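You operate a simulated robot arm through the tools that you are given. There is no shell and no other tool. Be economical: measure what you need, move in short steps, check, and stop when the job is done.

You run a simulated two-armed robot. Do the job below in one go: nothing can be reset, and whatever is moved stays where it is left.

Task
Hold the press on the middle of the packing table steady with one hand and flip the press lever the other way with the other.

The check looks at the end state, three seconds after you hand in, the way a careful person would. Anything else that was tipped, shoved, dropped, spilled or broken makes it a failure.

Robot
Two 7-joint arms with two-finger parallel grippers on one trunk, on a base that drives. Base frame: it is fixed to the floor where the robot stands at the start and does not move with it; the origin is under the middle of the robot, x ahead of it, y to its left, z up. Readings come in m, degrees, newtons and seconds.
The left shoulder is at the start at [0.05, 0.161, 1.173], the right one opposite. With the tool pointing down near the work surface each hand reaches from about 0.24 to 0.68 m from the robot's upright axis, wherever it stands, measured 20 degrees to its own side. Places, roughly: press lever [0.6, 0.1, 1]. Payload 3.43 kg a hand.
Tool frame (each hand has its own): the origin (TCP) lies between the finger pads and is the grasp point; the fingertips stand 0.03 m ahead of it; z points along the fingers, y is the line along which they close. The gripper opens to 0.094 m. The fingers are 0.028 m wide and 0.01 m thick; the gripper's body (0.05 by 0.096 m) begins 0.055 m behind the TCP.
Orientation is that of the tool frame in the base frame, as [roll, pitch, yaw] about the fixed x, y, z axes, in that order (R = Rz(yaw) Ry(pitch) Rx(roll)). With the fingers straight down and closing along the base's y, the tool's x points along the base's -x, its y along +y and its z along -z.

Tools
- The arms move only by the tool send_rows. It takes "left_deltas", "right_deltas" or both (then of equal length, played together; a hand with none holds still); each is a list of rows, each an object of numbers (a shift or turn left out is 0, a gripper value left out holds the last): "rx", "ry", "rz": the turn, a rotation vector about the tool's x, y, z in degrees; "x", "y", "z": the shift along the tool's x, y, z in m; "grip": the finger opening in m, from 0 to 0.094. In form: [{"rx": .., "ry": .., "rz": .., "x": .., "y": .., "z": .., "grip": ..}, ...]. A call has 1 to 12 rows; each row is the pose to reach, as a shift and turn from the pose commanded when the call began, along the tool's axes at that moment. A row lasts 0.2 s, in which the tool goes at most 0.05 m and 8.6 degrees; a call with a longer step from one row to the next is refused whole, and so is a gripper value outside its range. A pose out of reach is approached as far as the arm can. The call stops where the force on the tool passes 40 N (or 10 N more than at its start, if that is more) or the arm is blocked; 0.2 s more then pass. Each finger travels about 0.045 m/s and halts on what it meets, pressing with about 31 N; the grip force reading is that of the motor and also rises with nothing between the fingers. The clock runs only during rows and for 0.2 s after the last one: add rows that repeat a pose to give the fingers time. The reply holds the time, the measured pose of the TCP, the force on the tool along the base axes, the opening and the grip force, in the units named above and with some noise, with the torque about the TCP (base axes, N m) and any sound that the robot's microphone picked up.
- Cameras (640 x 400 px; columns grow to the right, rows downward): "scene" is now at [0.1291, 0.0121, 1.3074]; the picture's right is [0.14, -0.99, 0.00], its down [-0.46, -0.06, -0.88] and it looks along [0.88, 0.12, -0.47] (base axes); focal length 214 px, centre (320, 200). "left" rides on the left gripper at [0.076, -0.014, -0.103] in its tool frame; the picture's right is [0.18, 0.98, 0.00], its down [-0.75, 0.14, -0.64] and it looks along [-0.63, 0.12, 0.77] (tool axes); focal length 243 px, centre (320, 200). "right" rides on the right gripper at [0.076, 0.014, -0.102] in its tool frame; the picture's right is [-0.18, 0.98, 0.00], its down [-0.75, -0.14, -0.64] and it looks along [-0.63, -0.12, 0.77] (tool axes); focal length 243 px, centre (320, 200).
- snapshot(camera): a new picture of that camera. The clock stands still meanwhile.
- lift_body(by): slides the trunk up (or, below 0, down) by that many m; the arms and the scene camera ride with it, the base frame stays. It gives what a move gives, with no picture.
- steer(legs): drives the robot by 1 to 6 legs, each [ahead, left, turn to the left] in m, m and degrees, along the robot's own axes; the way and the turn of a leg run together, so that a leg with both is an arc; at most 1.5 m and 180 degrees a leg. The arms and the cameras ride along, it lands a little off, and it stops where it bumps. It gives what a move gives.
- pan_tilt(pan, tilt): turns the head with the scene camera to pan (to the left, within 80 degrees either way) and tilt (down, from -29 to 69), counted from straight ahead of the robot. It gives what a move gives.
- locate(camera, pixels): for up to 12 pixels [column, row] of the newest picture of that camera ("zoom" is the newest enlarged one), the place [x, y, z] in the base frame of the surface seen there, good to about 0.003 m. The clock stands still meanwhile.
- enlarge(camera, box): a new picture of the part [left, top, right, bottom] of that camera's present view, enlarged. The clock stands still meanwhile.
- job_done(): hands the job in; it is judged then, once.

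Go step by step. Measure first, check grasps and placings, and put right what went wrong. The budget is 80 turns and 78 pictures, counting those below and the enlarged ones. Unless the task says otherwise, let go and move clear before handing in, and close with one line.

The tools are called after "Call:" as name(argument=value, ...) on one line, values as JSON. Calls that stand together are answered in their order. send_rows: Moves the arms, as the interface text tells. Its arguments: {"type":"object","properties":{"left_deltas":{"type":"array","items":{"type":"object","properties":{"rx":{"type":"number"},"ry":{"type":"number"},"rz":{"type":"number"},"x":{"type":"number"},"y":{"type":"number"},"z":{"type":"number"},"grip":{"type":"number"}}}},"right_deltas":{"type":"array","items":{"type":"object","properties":{"rx":{"type":"number"},"ry":{"type":"number"},"rz":{"type":"number"},"x":{"type":"number"},"y":{"type":"number"},"z":{"type":"number"},"grip":{"type":"number"}}}}},"required":[]} The other tools are called the same way: lift_body (by) slides the trunk up or down; steer (legs) drives the base; pan_tilt (pan, tilt) turns the head that bears the scene camera; snapshot (camera) takes a picture; locate (camera, pixels) gives the place of the surface under pixels of a picture; enlarge (camera, box) takes an enlarged picture of a part of a camera's view; job_done () hands the job in.

At the start:

```text
time_s: 0.0
left_eef_pos: [0.3374, 0.2338, 1.2189]
left_tool_rot: [180.0, 0.2, -179.9]
left_wrist_force: [0.1, 0.1, 0.2]
left_moment: [-0.02, -0.03, 0.03]
left_finger_gap: 0.094
left_grasp_force: 0.2
right_eef_pos: [0.3404, -0.0713, 1.1579]
right_tool_rot: [179.9, 0.0, 180.0]
right_wrist_force: [-0.3, 0.0, 0.3]
right_moment: [0.03, -0.01, 0.03]
right_finger_gap: 0.0936
right_grasp_force: 0.0
trunk travel left (down, up): [-0.2, 0.067]
robot x, y, heading: [-0.0053, -0.0028, 0.1]
head pan, tilt: [7.8, 27.9]
```

scene: 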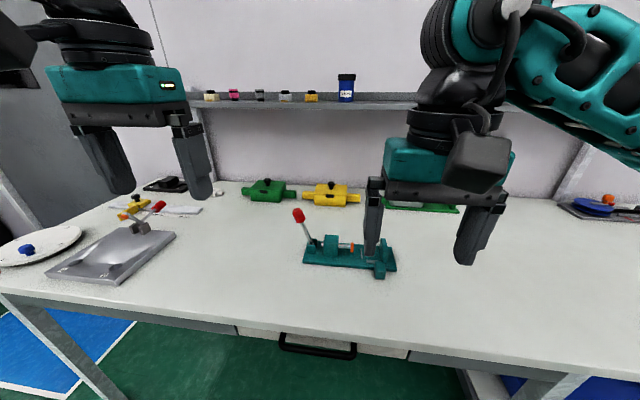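
right: 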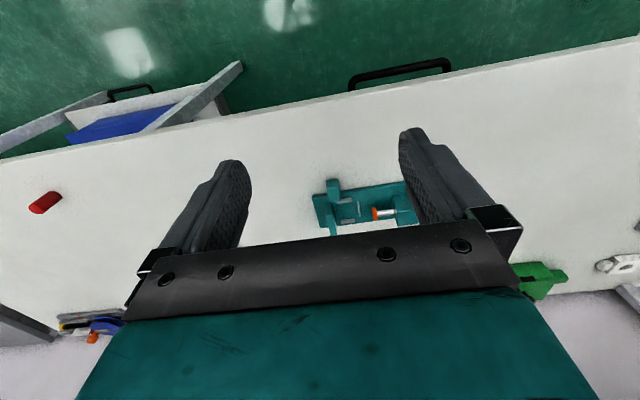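
left: 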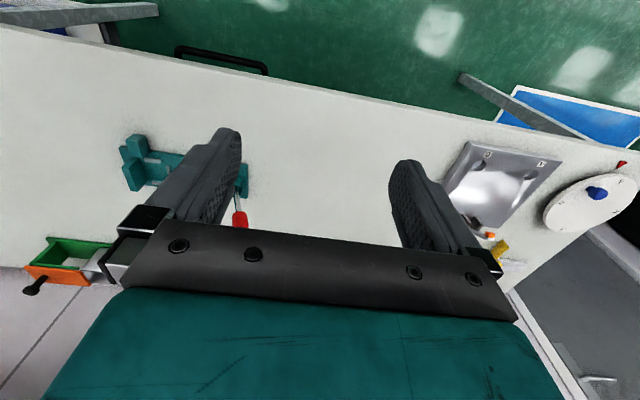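

The scene shows a teal press near (345,250) with a red-knobbed lever at (299,215). I'll enlarge it for detail.

Call:
enlarge(camera="scene", box=[270, 190, 430, 290])

```text
4.00 times, centred on (350, 240) of scene
```

zoom: 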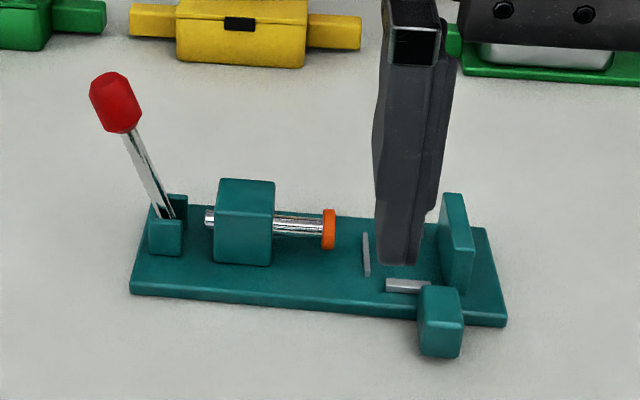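

The lever leans left (knob at zoom (115,100)), hinged in a fork at (168,225), so it should swing right, towards the plunger. I'll measure the parts.

Call:
locate(camera="zoom", pixels=[[115, 85], [118, 120], [150, 180], [165, 212], [165, 240], [178, 200], [245, 190], [245, 240], [330, 230], [135, 285], [500, 318], [440, 310]])

Call:
locate(camera="zoom", pixels=[[455, 205], [472, 230], [490, 235], [205, 190], [225, 182], [270, 183], [220, 210], [270, 210], [155, 215], [300, 280], [440, 292], [440, 335]])

```text
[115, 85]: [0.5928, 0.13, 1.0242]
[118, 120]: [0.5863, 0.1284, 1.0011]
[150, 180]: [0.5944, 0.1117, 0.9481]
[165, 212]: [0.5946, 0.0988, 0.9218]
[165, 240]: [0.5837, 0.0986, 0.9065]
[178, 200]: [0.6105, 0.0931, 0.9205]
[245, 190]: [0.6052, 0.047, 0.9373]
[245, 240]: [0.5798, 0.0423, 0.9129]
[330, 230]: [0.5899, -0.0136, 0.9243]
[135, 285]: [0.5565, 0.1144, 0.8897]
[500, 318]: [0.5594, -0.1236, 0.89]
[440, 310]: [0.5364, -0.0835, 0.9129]
```

```text
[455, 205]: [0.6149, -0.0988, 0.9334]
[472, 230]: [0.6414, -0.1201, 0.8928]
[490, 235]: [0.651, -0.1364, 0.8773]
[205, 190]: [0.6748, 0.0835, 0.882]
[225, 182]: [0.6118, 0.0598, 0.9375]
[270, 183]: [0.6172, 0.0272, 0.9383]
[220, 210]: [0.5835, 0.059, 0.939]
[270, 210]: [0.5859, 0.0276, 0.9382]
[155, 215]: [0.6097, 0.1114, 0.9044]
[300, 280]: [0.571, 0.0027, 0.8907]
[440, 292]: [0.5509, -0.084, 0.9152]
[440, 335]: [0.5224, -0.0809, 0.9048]
```

The press base spans y 0.115 to -0.125, the lever pivots near [0.597, 0.095, 0.912], and the right end plate at y≈-0.10 is a good holding point, away from the lever's sweep. I'll bring the right hand above that plate and look.

Call:
send_rows(right_deltas=[{"x": -0.04, "y": -0.005, "z": 0.01}, {"x": -0.08, "y": -0.01, "z": 0.02}, {"x": -0.12, "y": -0.015, "z": 0.03}, {"x": -0.16, "y": -0.02, "z": 0.05}, {"x": -0.2, "y": -0.025, "z": 0.07}, {"x": -0.235, "y": -0.03, "z": 0.09}, {"x": -0.257, "y": -0.032, "z": 0.108}, {"x": -0.257, "y": -0.032, "z": 0.108}])

Call:
snapshot(camera="scene")

Call:
snapshot(camera="right")

```text
time_s: 1.8
left_eef_pos: [0.3367, 0.2329, 1.2203]
left_tool_rot: [-180.0, 0.0, -179.9]
left_wrist_force: [0.2, 0.0, 0.1]
left_moment: [-0.04, -0.01, 0.01]
left_finger_gap: 0.094
left_grasp_force: 0.1
right_eef_pos: [0.5959, -0.1054, 1.0486]
right_tool_rot: [-180.0, 0.0, -179.9]
right_wrist_force: [0.3, -0.3, -0.8]
right_moment: [0.01, -0.01, -0.01]
right_finger_gap: 0.0941
right_grasp_force: 0.2
trunk travel left (down, up): [-0.2, 0.067]
robot x, y, heading: [0.0025, 0.0009, -0.2]
head pan, tilt: [7.8, 27.9]
```

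```text
73 pictures are left
```

scene: 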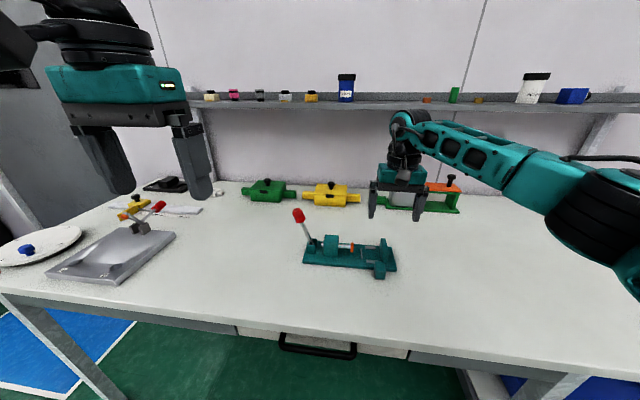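

```text
72 pictures are left
```

right: 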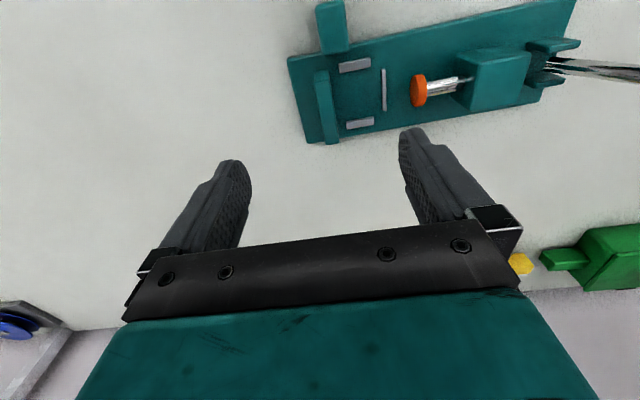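

The end plate shows clearly at right (322,105). I'll measure it, and the lever from a fresh scene zoom.

Call:
locate(camera="right", pixels=[[320, 76], [330, 120], [328, 140], [322, 100], [333, 10], [340, 25], [355, 66], [383, 90], [418, 90], [292, 62], [310, 135], [500, 60]])

Call:
enlarge(camera="scene", box=[290, 200, 402, 282])

```text
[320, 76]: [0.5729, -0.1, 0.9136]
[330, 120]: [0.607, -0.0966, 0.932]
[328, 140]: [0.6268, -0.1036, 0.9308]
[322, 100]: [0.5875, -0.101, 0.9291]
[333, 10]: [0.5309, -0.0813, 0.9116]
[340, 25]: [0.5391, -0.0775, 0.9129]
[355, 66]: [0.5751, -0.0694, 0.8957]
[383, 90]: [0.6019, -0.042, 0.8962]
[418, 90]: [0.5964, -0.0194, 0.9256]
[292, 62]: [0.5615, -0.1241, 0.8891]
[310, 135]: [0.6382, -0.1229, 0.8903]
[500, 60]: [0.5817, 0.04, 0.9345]
```

```text
4.88 times, centred on (346, 241) of scene
```

zoom: 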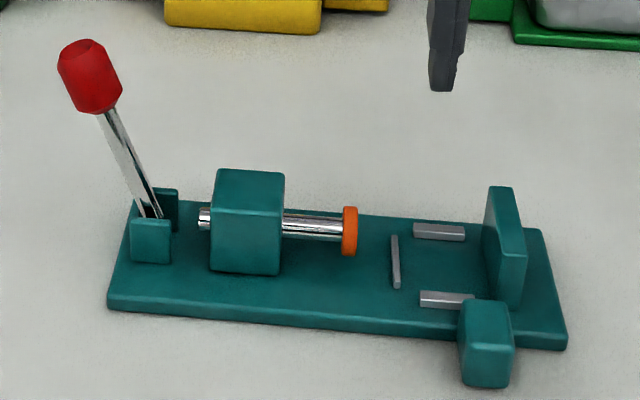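

The plate spans x 0.573–0.628, y about -0.101, with its top at z 0.932. I'll lower the right hand over it so the fingertips end at about 0.898, then close.

Call:
send_rows(right_deltas=[{"x": -0.004, "y": 0.004, "z": 0.04}, {"x": -0.004, "y": 0.004, "z": 0.08}, {"x": -0.004, "y": 0.004, "z": 0.1}, {"x": -0.004, "y": 0.004, "z": 0.12}, {"x": -0.004, "y": 0.004, "z": 0.12}])

Call:
enlarge(camera="scene", box=[290, 200, 418, 282])

```text
time_s: 3.0
left_eef_pos: [0.3377, 0.2334, 1.2189]
left_tool_rot: [180.0, 0.0, -179.9]
left_wrist_force: [0.0, -0.5, 0.1]
left_moment: [0.02, 0.0, 0.04]
left_finger_gap: 0.0946
left_grasp_force: 0.1
right_eef_pos: [0.5992, -0.0991, 0.9288]
right_tool_rot: [179.9, 0.0, -180.0]
right_wrist_force: [0.2, -0.1, 0.7]
right_moment: [-0.01, 0.0, -0.01]
right_finger_gap: 0.0939
right_grasp_force: 0.1
trunk travel left (down, up): [-0.2, 0.067]
robot x, y, heading: [-0.0008, 0.0022, 0.0]
head pan, tilt: [7.8, 27.9]
```

```text
4.88 times, centred on (354, 241) of scene
```

zoom: 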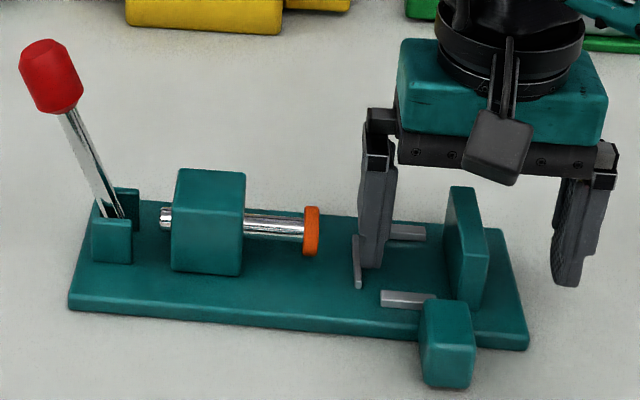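

The fingers straddle the plate cleanly, so I'll close the right gripper.

Call:
send_rows(right_deltas=[{"y": -0.002, "grip": 0.06}, {"y": -0.002, "grip": 0.04}, {"y": -0.002, "grip": 0.025}, {"y": -0.002, "grip": 0.015}, {"y": -0.002, "grip": 0.0}, {"y": -0.002, "grip": 0.0}, {"y": -0.002, "grip": 0.0}, {"y": -0.002, "grip": 0.0}])

Call:
enlarge(camera="scene", box=[290, 200, 418, 282])

```text
time_s: 4.8
left_eef_pos: [0.3363, 0.2331, 1.2191]
left_tool_rot: [-179.9, 0.1, -179.9]
left_wrist_force: [0.3, -0.2, -0.5]
left_moment: [-0.01, 0.03, -0.01]
left_finger_gap: 0.0941
left_grasp_force: 0.2
right_eef_pos: [0.5987, -0.1, 0.929]
right_tool_rot: [-180.0, 0.0, 180.0]
right_wrist_force: [-0.1, 2.5, 1.2]
right_moment: [-0.02, -0.04, 0.31]
right_finger_gap: 0.0184
right_grasp_force: 30.6
trunk travel left (down, up): [-0.2, 0.067]
robot x, y, heading: [0.0009, -0.0004, -0.0]
head pan, tilt: [7.8, 27.9]
```

```text
4.88 times, centred on (354, 241) of scene
```

zoom: 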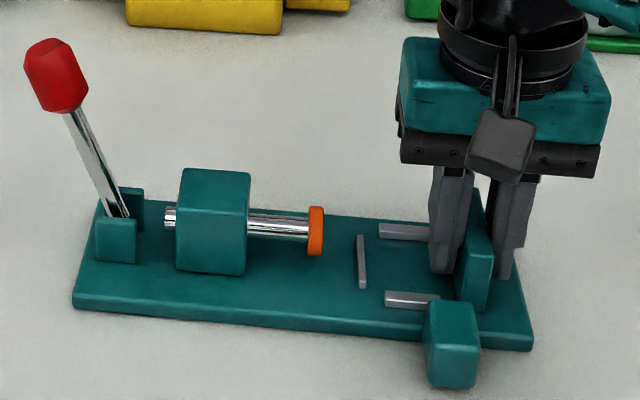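

The right gripper holds the plate (gap 0.0184, 30.6 N) and the press barely moved. I'll close the left fingers and bring them to the left of the knob.

Call:
send_rows(left_deltas=[{"x": -0.04, "y": -0.007, "z": 0.01, "grip": 0.0}, {"x": -0.08, "y": -0.014, "z": 0.03}, {"x": -0.12, "y": -0.021, "z": 0.05}, {"x": -0.16, "y": -0.028, "z": 0.07}, {"x": -0.2, "y": -0.035, "z": 0.09}, {"x": -0.235, "y": -0.042, "z": 0.11}, {"x": -0.26, "y": -0.048, "z": 0.14}, {"x": -0.26, "y": -0.048, "z": 0.17}, {"x": -0.26, "y": -0.048, "z": 0.2}, {"x": -0.26, "y": -0.048, "z": 0.2}])

Call:
enlarge(camera="scene", box=[240, 160, 420, 282])

```text
time_s: 7.0
left_eef_pos: [0.5396, 0.218, 1.0324]
left_tool_rot: [-179.9, 0.2, -179.9]
left_wrist_force: [0.1, -0.5, 0.5]
left_moment: [0.03, -0.04, 0.0]
left_finger_gap: 0.0001
left_grasp_force: 30.8
left hand out of reach, approached as far as the arm can: row 5, 6, 7, 8, 9, 10
right_eef_pos: [0.6001, -0.1015, 0.9289]
right_tool_rot: [180.0, 0.0, 180.0]
right_wrist_force: [2.8, -1.7, 2.4]
right_moment: [0.05, 0.22, -0.04]
right_finger_gap: 0.0183
right_grasp_force: 30.8
trunk travel left (down, up): [-0.2, 0.067]
robot x, y, heading: [-0.0003, 0.0021, 0.1]
head pan, tilt: [7.8, 27.9]
```

```text
3.28 times, centred on (330, 221) of scene
```

zoom: 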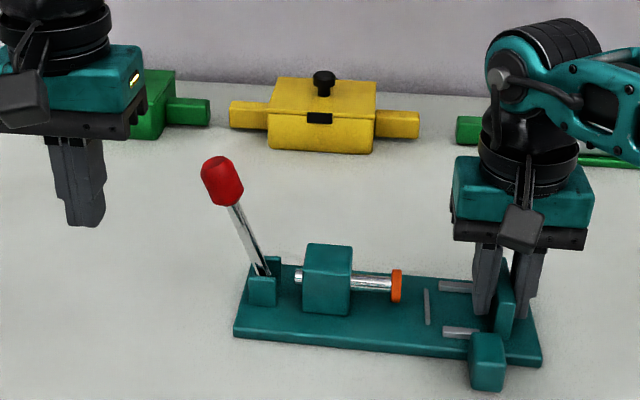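

The left hand stopped short at [0.54, 0.218, 1.032], out of reach from there. I'll try again in small steps, inward first and then forward.

Call:
send_rows(left_deltas=[{"y": -0.02, "z": 0.005}, {"y": -0.035, "z": 0.01, "x": -0.015}, {"y": -0.035, "z": 0.015, "x": -0.035}, {"y": -0.035, "z": 0.015, "x": -0.057}, {"y": -0.035, "z": 0.015, "x": -0.057}])

```text
time_s: 8.2
left_eef_pos: [0.5394, 0.2205, 1.0277]
left_tool_rot: [-179.9, 0.2, -179.8]
left_wrist_force: [0.0, -1.0, 0.7]
left_moment: [0.01, 0.01, 0.01]
left_finger_gap: 0.0
left_grasp_force: 31.2
left hand out of reach, approached as far as the arm can: row 1, 2, 3, 4, 5
right_eef_pos: [0.5995, -0.1016, 0.9288]
right_tool_rot: [180.0, 0.1, -180.0]
right_wrist_force: [2.6, -2.0, 4.1]
right_moment: [-0.05, -0.04, -0.09]
right_finger_gap: 0.0181
right_grasp_force: 31.1
trunk travel left (down, up): [-0.2, 0.067]
robot x, y, heading: [-0.0042, -0.0017, 0.1]
head pan, tilt: [7.8, 27.9]
```

It hasn't moved and rows are still reported unreachable. I'll pull back to see how the commanded pose is tracked, then come in along another path.

Call:
send_rows(left_deltas=[{"x": 0.04}, {"x": 0.08}, {"x": 0.08, "y": -0.03}, {"x": 0.08, "y": -0.05}, {"x": 0.08, "y": -0.05}])

```text
time_s: 9.4
left_eef_pos: [0.4607, 0.1702, 1.0276]
left_tool_rot: [-179.9, 0.0, -179.9]
left_wrist_force: [-1.2, -0.4, 0.7]
left_moment: [0.04, 0.01, -0.02]
left_finger_gap: 0.0
left_grasp_force: 30.9
right_eef_pos: [0.5995, -0.1002, 0.9293]
right_tool_rot: [180.0, -0.1, -179.9]
right_wrist_force: [-2.6, 0.6, 1.3]
right_moment: [0.0, -0.24, 0.02]
right_finger_gap: 0.0182
right_grasp_force: 31.4
trunk travel left (down, up): [-0.2, 0.067]
robot x, y, heading: [0.0027, -0.0004, 0.0]
head pan, tilt: [7.8, 27.9]
```

The commanded pose follows the real one. From [0.461, 0.170, 1.028] I'll go straight ahead.

Call:
send_rows(left_deltas=[{"x": -0.04, "y": 0.005}, {"x": -0.07, "y": 0.008}, {"x": -0.1, "y": 0.01, "z": 0.005}, {"x": -0.12, "y": 0.01, "z": 0.01}, {"x": -0.134, "y": 0.01, "z": 0.012}, {"x": -0.134, "y": 0.01, "z": 0.012}])

```text
time_s: 10.8
left_eef_pos: [0.5359, 0.214, 1.0291]
left_tool_rot: [-179.9, 0.2, -179.9]
left_wrist_force: [0.6, -0.5, 0.5]
left_moment: [0.0, 0.0, 0.0]
left_finger_gap: 0.0
left_grasp_force: 31.1
left hand out of reach, approached as far as the arm can: row 2, 3, 4, 5, 6
right_eef_pos: [0.6005, -0.1006, 0.9282]
right_tool_rot: [180.0, 0.0, 180.0]
right_wrist_force: [0.3, 1.3, 2.6]
right_moment: [0.05, 0.21, 0.0]
right_finger_gap: 0.018
right_grasp_force: 30.7
trunk travel left (down, up): [-0.2, 0.067]
robot x, y, heading: [-0.0021, 0.0007, 0.1]
head pan, tilt: [7.8, 27.9]
```

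The left hand stops near x 0.535 with the fingers straight down. Tilting the fingers forward about 34° brings the wrist back, so I'll retract slightly, tilt, and then advance.

Call:
send_rows(left_deltas=[{"x": 0.04, "y": -0.02, "ry": -8}, {"x": 0.06, "y": -0.03, "ry": -16}, {"x": 0.06, "y": -0.034, "ry": -24}, {"x": 0.06, "y": -0.034, "ry": -32}, {"x": 0.06, "y": -0.034, "ry": -35}, {"x": 0.03, "y": -0.034, "ry": -35}, {"x": 0.0, "y": -0.034, "ry": -35}, {"x": -0.03, "y": -0.034, "ry": -35}, {"x": -0.06, "y": -0.034, "ry": -35, "z": 0.01}, {"x": -0.06, "y": -0.034, "ry": -35, "z": 0.01}])

Call:
enlarge(camera="scene", box=[240, 160, 420, 282])

```text
time_s: 13.0
left_eef_pos: [0.5962, 0.1791, 1.0179]
left_tool_rot: [180.0, 35.2, -179.9]
left_wrist_force: [0.6, -0.6, 0.6]
left_moment: [0.0, -0.02, 0.01]
left_finger_gap: 0.0001
left_grasp_force: 31.0
right_eef_pos: [0.5998, -0.1011, 0.9284]
right_tool_rot: [180.0, 0.0, -179.9]
right_wrist_force: [1.2, -0.9, 0.7]
right_moment: [-0.02, 0.28, 0.07]
right_finger_gap: 0.0187
right_grasp_force: 31.1
trunk travel left (down, up): [-0.2, 0.067]
robot x, y, heading: [-0.0007, 0.001, -0.0]
head pan, tilt: [7.8, 27.9]
```

```text
3.28 times, centred on (330, 221) of scene
```

zoom: 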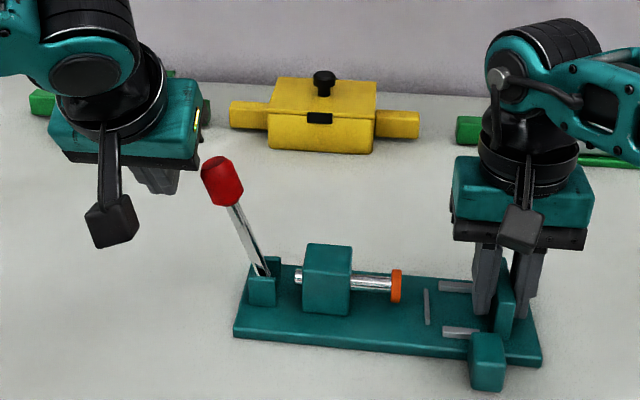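

The left fingers are now at [0.596, 0.179, 1.018], left of the knob and lined up with it. I'll push slowly to the right while the right hand holds.

Call:
send_rows(left_deltas=[{"y": -0.015}, {"y": -0.025}, {"y": -0.033}, {"y": -0.041}, {"y": -0.049}, {"y": -0.057}, {"y": -0.065}, {"y": -0.073}, {"y": -0.08}, {"y": -0.08}])

Call:
enlarge(camera="scene", box=[240, 160, 420, 282])

```text
time_s: 15.2
left_eef_pos: [0.5655, 0.1442, 1.0336]
left_tool_rot: [-179.9, 35.1, -179.9]
left_wrist_force: [0.8, 0.6, 0.4]
left_moment: [0.0, -0.01, 0.0]
left_finger_gap: 0.0
left_grasp_force: 30.5
left hand out of reach, approached as far as the arm can: row 1, 2, 3, 4, 5, 6, 7, 8, 9, 10
right_eef_pos: [0.6009, -0.1011, 0.9294]
right_tool_rot: [179.9, 0.0, -180.0]
right_wrist_force: [-0.3, -1.3, 2.4]
right_moment: [0.03, -0.18, -0.07]
right_finger_gap: 0.0181
right_grasp_force: 30.6
trunk travel left (down, up): [-0.2, 0.067]
robot x, y, heading: [-0.0001, -0.0024, 0.1]
head pan, tilt: [7.8, 27.9]
```

```text
3.28 times, centred on (330, 221) of scene
```

zoom: 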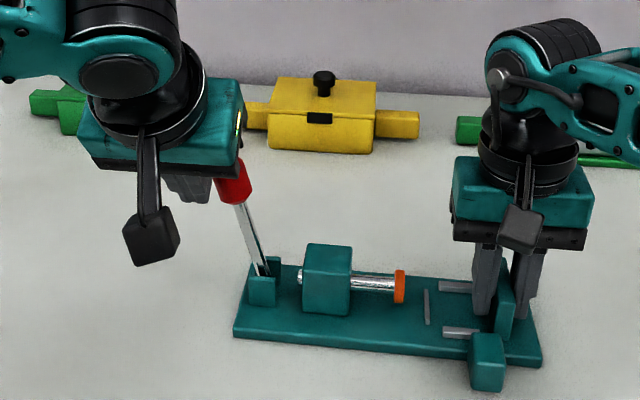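

The left arm ran out of reach again at [0.566, 0.144], and the lever hasn't moved. I'll back off to the left, tilt the hand further (to about 65°) and come back beside the knob.

Call:
send_rows(left_deltas=[{"x": 0.02, "y": 0.02, "z": -0.005, "ry": -8}, {"x": 0.037, "y": 0.036, "z": -0.009, "ry": -16}, {"x": 0.037, "y": 0.036, "z": -0.009, "ry": -24}, {"x": 0.037, "y": 0.036, "z": -0.009, "ry": -30}, {"x": 0.02, "y": 0.036, "z": 0.01, "ry": -30}, {"x": 0.0, "y": 0.034, "z": 0.025, "ry": -30}, {"x": -0.012, "y": 0.028, "z": 0.037, "ry": -30}, {"x": -0.012, "y": 0.028, "z": 0.037, "ry": -30}])

Call:
enlarge(camera="scene", box=[240, 160, 420, 282])

```text
time_s: 17.0
left_eef_pos: [0.5951, 0.1762, 1.0137]
left_tool_rot: [-179.9, 65.1, -179.8]
left_wrist_force: [-0.2, -0.3, 0.6]
left_moment: [-0.02, -0.02, 0.02]
left_finger_gap: 0.0002
left_grasp_force: 31.3
left hand out of reach, approached as far as the arm can: row 7, 8
right_eef_pos: [0.5998, -0.1007, 0.9284]
right_tool_rot: [180.0, 0.0, 179.9]
right_wrist_force: [-0.6, -0.8, 1.1]
right_moment: [0.01, -0.01, -0.06]
right_finger_gap: 0.0184
right_grasp_force: 31.2
trunk travel left (down, up): [-0.2, 0.067]
robot x, y, heading: [-0.0007, -0.0002, 0.1]
head pan, tilt: [7.8, 27.9]
```

```text
3.28 times, centred on (330, 221) of scene
```

zoom: 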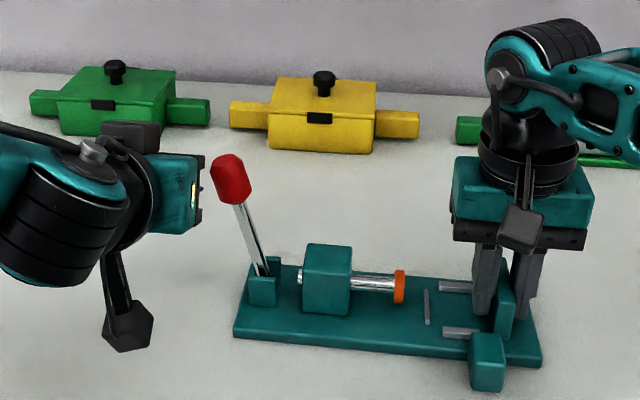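

The knob is still to the left and the left arm is limited inward. I'll try yawing the hand 40° so the fingers point forward and right, with the wrist staying further left.

Call:
send_rows(left_deltas=[{"rx": 7, "rz": 3.3, "y": 0.01}, {"rx": 14, "rz": 6.5, "y": 0.02}, {"rx": 21, "rz": 9.8, "y": 0.025}, {"rx": 28, "rz": 13, "y": 0.025}, {"rx": 35, "rz": 16.3, "y": 0.025}, {"rx": 35, "rz": 16.3, "y": 0.01}, {"rx": 35, "rz": 16.3, "y": 0.0}, {"rx": 35, "rz": 16.3, "y": 0.0}])

Call:
enlarge(camera="scene", box=[240, 160, 420, 282])

```text
time_s: 18.8
left_eef_pos: [0.5926, 0.1752, 1.0119]
left_tool_rot: [179.9, 65.1, 141.3]
left_wrist_force: [-0.3, -0.4, 0.2]
left_moment: [0.03, -0.02, -0.02]
left_finger_gap: 0.0
left_grasp_force: 30.3
left hand out of reach, approached as far as the arm can: row 5
right_eef_pos: [0.599, -0.1015, 0.9286]
right_tool_rot: [-179.9, 0.0, 179.9]
right_wrist_force: [-1.1, -0.5, 0.4]
right_moment: [0.0, 0.08, -0.07]
right_finger_gap: 0.0183
right_grasp_force: 30.7
trunk travel left (down, up): [-0.2, 0.067]
robot x, y, heading: [0.0029, -0.0022, 0.2]
head pan, tilt: [7.8, 27.9]
```

```text
3.28 times, centred on (330, 221) of scene
```

zoom: 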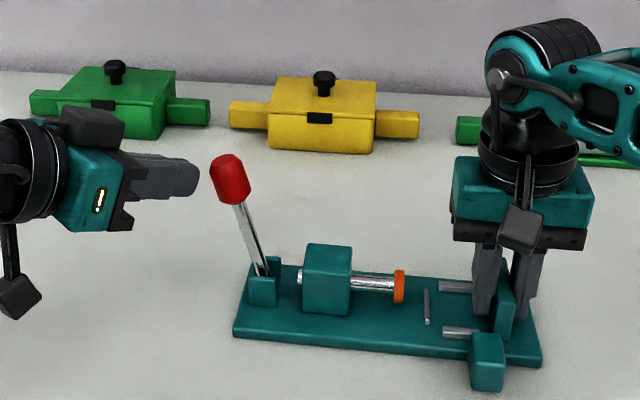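

That pose is reachable, and the finger flank should meet the knob. I'll push in base -y by 0.075 m in small steps.

Call:
send_rows(left_deltas=[{"x": -0.0042, "y": -0.0112, "z": 0.009}, {"x": -0.0084, "y": -0.0224, "z": 0.0181}, {"x": -0.0116, "y": -0.0308, "z": 0.0249}, {"x": -0.0148, "y": -0.0392, "z": 0.0316}, {"x": -0.0179, "y": -0.0476, "z": 0.0384}, {"x": -0.0211, "y": -0.056, "z": 0.0452}, {"x": -0.0211, "y": -0.056, "z": 0.0452}])

Call:
enlarge(camera="scene", box=[240, 160, 420, 282])

```text
time_s: 20.4
left_eef_pos: [0.5972, 0.1018, 1.014]
left_tool_rot: [179.9, 65.1, 141.4]
left_wrist_force: [-0.1, -1.2, 0.9]
left_moment: [-0.01, -0.03, 0.01]
left_finger_gap: 0.0
left_grasp_force: 30.7
right_eef_pos: [0.5987, -0.1009, 0.9285]
right_tool_rot: [-180.0, 0.0, 179.9]
right_wrist_force: [-1.7, -0.6, 0.7]
right_moment: [-0.04, 0.05, -0.04]
right_finger_gap: 0.0182
right_grasp_force: 30.7
trunk travel left (down, up): [-0.2, 0.067]
robot x, y, heading: [-0.0011, -0.0008, 0.3]
head pan, tilt: [7.8, 27.9]
```

```text
3.28 times, centred on (330, 221) of scene
```

zoom: 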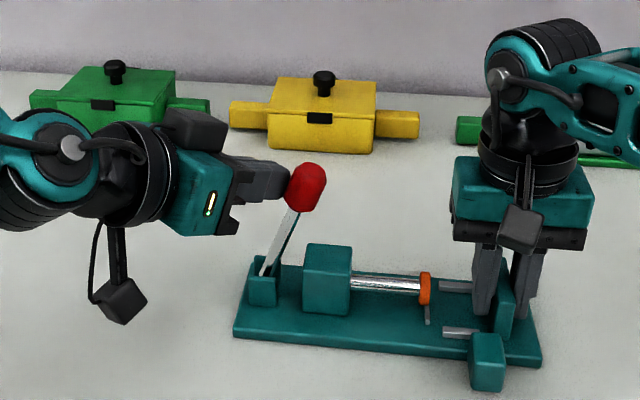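

The lever has swung past vertical (knob at zoom (305,188)) and the plunger has moved to the right. I'll keep pushing gently until it stops.

Call:
send_rows(left_deltas=[{"x": -0.0013, "y": -0.0039, "z": 0.0028}, {"x": -0.0026, "y": -0.0078, "z": 0.0056}, {"x": -0.0039, "y": -0.0117, "z": 0.0085}, {"x": -0.0053, "y": -0.0156, "z": 0.0113}, {"x": -0.0053, "y": -0.0156, "z": 0.0113}])

Call:
enlarge(camera="scene", box=[240, 160, 420, 282])

```text
time_s: 21.6
left_eef_pos: [0.5941, 0.0916, 1.022]
left_tool_rot: [179.5, 65.5, 141.6]
left_wrist_force: [6.0, 26.3, 4.7]
left_moment: [0.35, -0.13, 0.5]
left_finger_gap: 0.0
left_grasp_force: 31.2
left hand out of reach, approached as far as the arm can: row 1, 2, 3, 4, 5
right_eef_pos: [0.5993, -0.1052, 0.9303]
right_tool_rot: [-179.6, 0.0, 179.8]
right_wrist_force: [-3.8, -24.5, 9.8]
right_moment: [0.02, 0.3, 0.77]
right_finger_gap: 0.0186
right_grasp_force: 30.9
trunk travel left (down, up): [-0.2, 0.067]
robot x, y, heading: [0.0048, 0.0001, 0.2]
head pan, tilt: [7.8, 27.9]
```

```text
3.28 times, centred on (330, 221) of scene
```

zoom: 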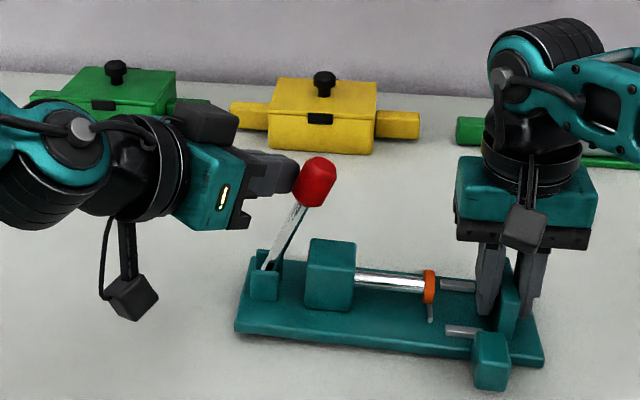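

The lever is at its end stop: 26 N on the left hand shows up as 24.5 N on the right, which is holding the press. I'll back the left hand away to the left.

Call:
send_rows(left_deltas=[{"x": 0.004, "y": 0.012, "z": -0.009}, {"x": 0.009, "y": 0.026, "z": -0.019}, {"x": 0.016, "y": 0.047, "z": -0.034}, {"x": 0.024, "y": 0.07, "z": -0.051}, {"x": 0.024, "y": 0.07, "z": -0.071}, {"x": 0.0, "y": 0.07, "z": -0.101}, {"x": -0.02, "y": 0.07, "z": -0.131}, {"x": -0.02, "y": 0.07, "z": -0.131}])

Call:
enlarge(camera="scene", box=[240, 160, 420, 282])

```text
time_s: 23.4
left_eef_pos: [0.5495, 0.2134, 1.0928]
left_tool_rot: [179.9, 65.1, 141.4]
left_wrist_force: [-0.3, 0.2, 0.2]
left_moment: [-0.04, -0.02, -0.01]
left_finger_gap: 0.0001
left_grasp_force: 31.1
right_eef_pos: [0.5997, -0.1019, 0.9291]
right_tool_rot: [180.0, 0.0, 179.9]
right_wrist_force: [-0.9, 0.1, -2.0]
right_moment: [0.0, -0.15, 0.2]
right_finger_gap: 0.0182
right_grasp_force: 31.1
trunk travel left (down, up): [-0.2, 0.067]
robot x, y, heading: [-0.0002, -0.0024, -0.2]
head pan, tilt: [7.8, 27.9]
```

```text
3.28 times, centred on (330, 221) of scene
```

zoom: 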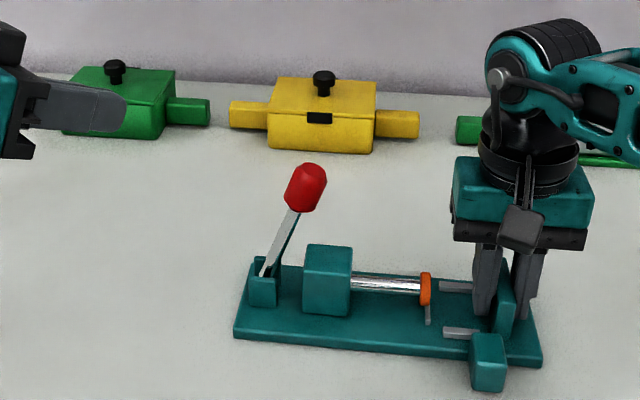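

The lever stays flipped and the press is back in place. I'll open the right gripper only part-way (to 0.045, keeping clear of the plunger) and then lift.

Call:
send_rows(right_deltas=[{"grip": 0.03}, {"grip": 0.045}, {"grip": 0.045}, {"grip": 0.045}, {"z": -0.03}, {"z": -0.06}, {"z": -0.1}, {"z": -0.14}, {"z": -0.17}])

Call:
enlarge(camera="scene", box=[240, 160, 420, 282])

Call:
snapshot(camera="scene")

```text
time_s: 25.4
left_eef_pos: [0.5483, 0.2129, 1.0915]
left_tool_rot: [179.9, 65.1, 141.4]
left_wrist_force: [-0.5, 0.2, -0.4]
left_moment: [0.01, -0.03, 0.02]
left_finger_gap: 0.0002
left_grasp_force: 31.0
right_eef_pos: [0.6014, -0.1, 1.1011]
right_tool_rot: [-180.0, 0.0, -180.0]
right_wrist_force: [-0.6, -0.5, -0.1]
right_moment: [0.03, 0.0, -0.03]
right_finger_gap: 0.0448
right_grasp_force: 0.1
trunk travel left (down, up): [-0.2, 0.067]
robot x, y, heading: [0.002, -0.0002, -0.0]
head pan, tilt: [7.8, 27.9]
```

```text
3.28 times, centred on (330, 221) of scene
```

zoom: 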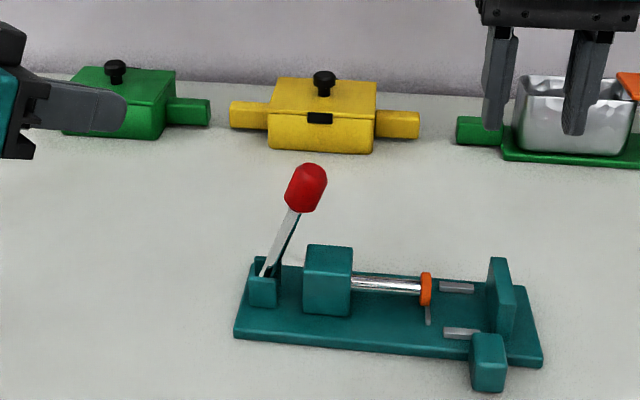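

```text
59 pictures are left
```

scene: 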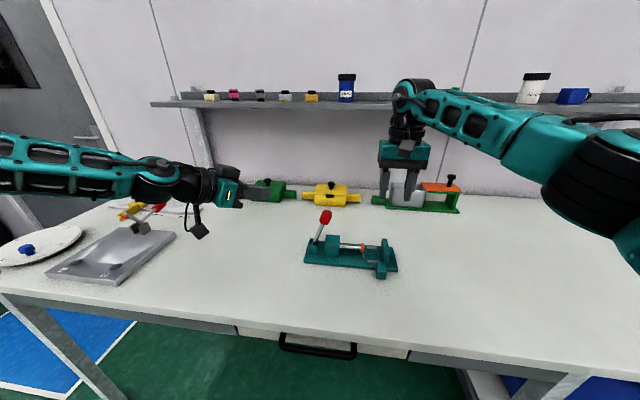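

The lever now leans right by as much as it first leaned left (knob at zoom (305,188), hinge at 262). The plunger is forward, the press is where it was, both hands are clear and nothing else has moved, so I'm handing in.

Call:
job_done()

```text
The job is handed in.
```

I held the press steady with the right hand and flipped its lever fully to the other side with the left. Both hands are clear of the press, and nothing else on the table was disturbed.
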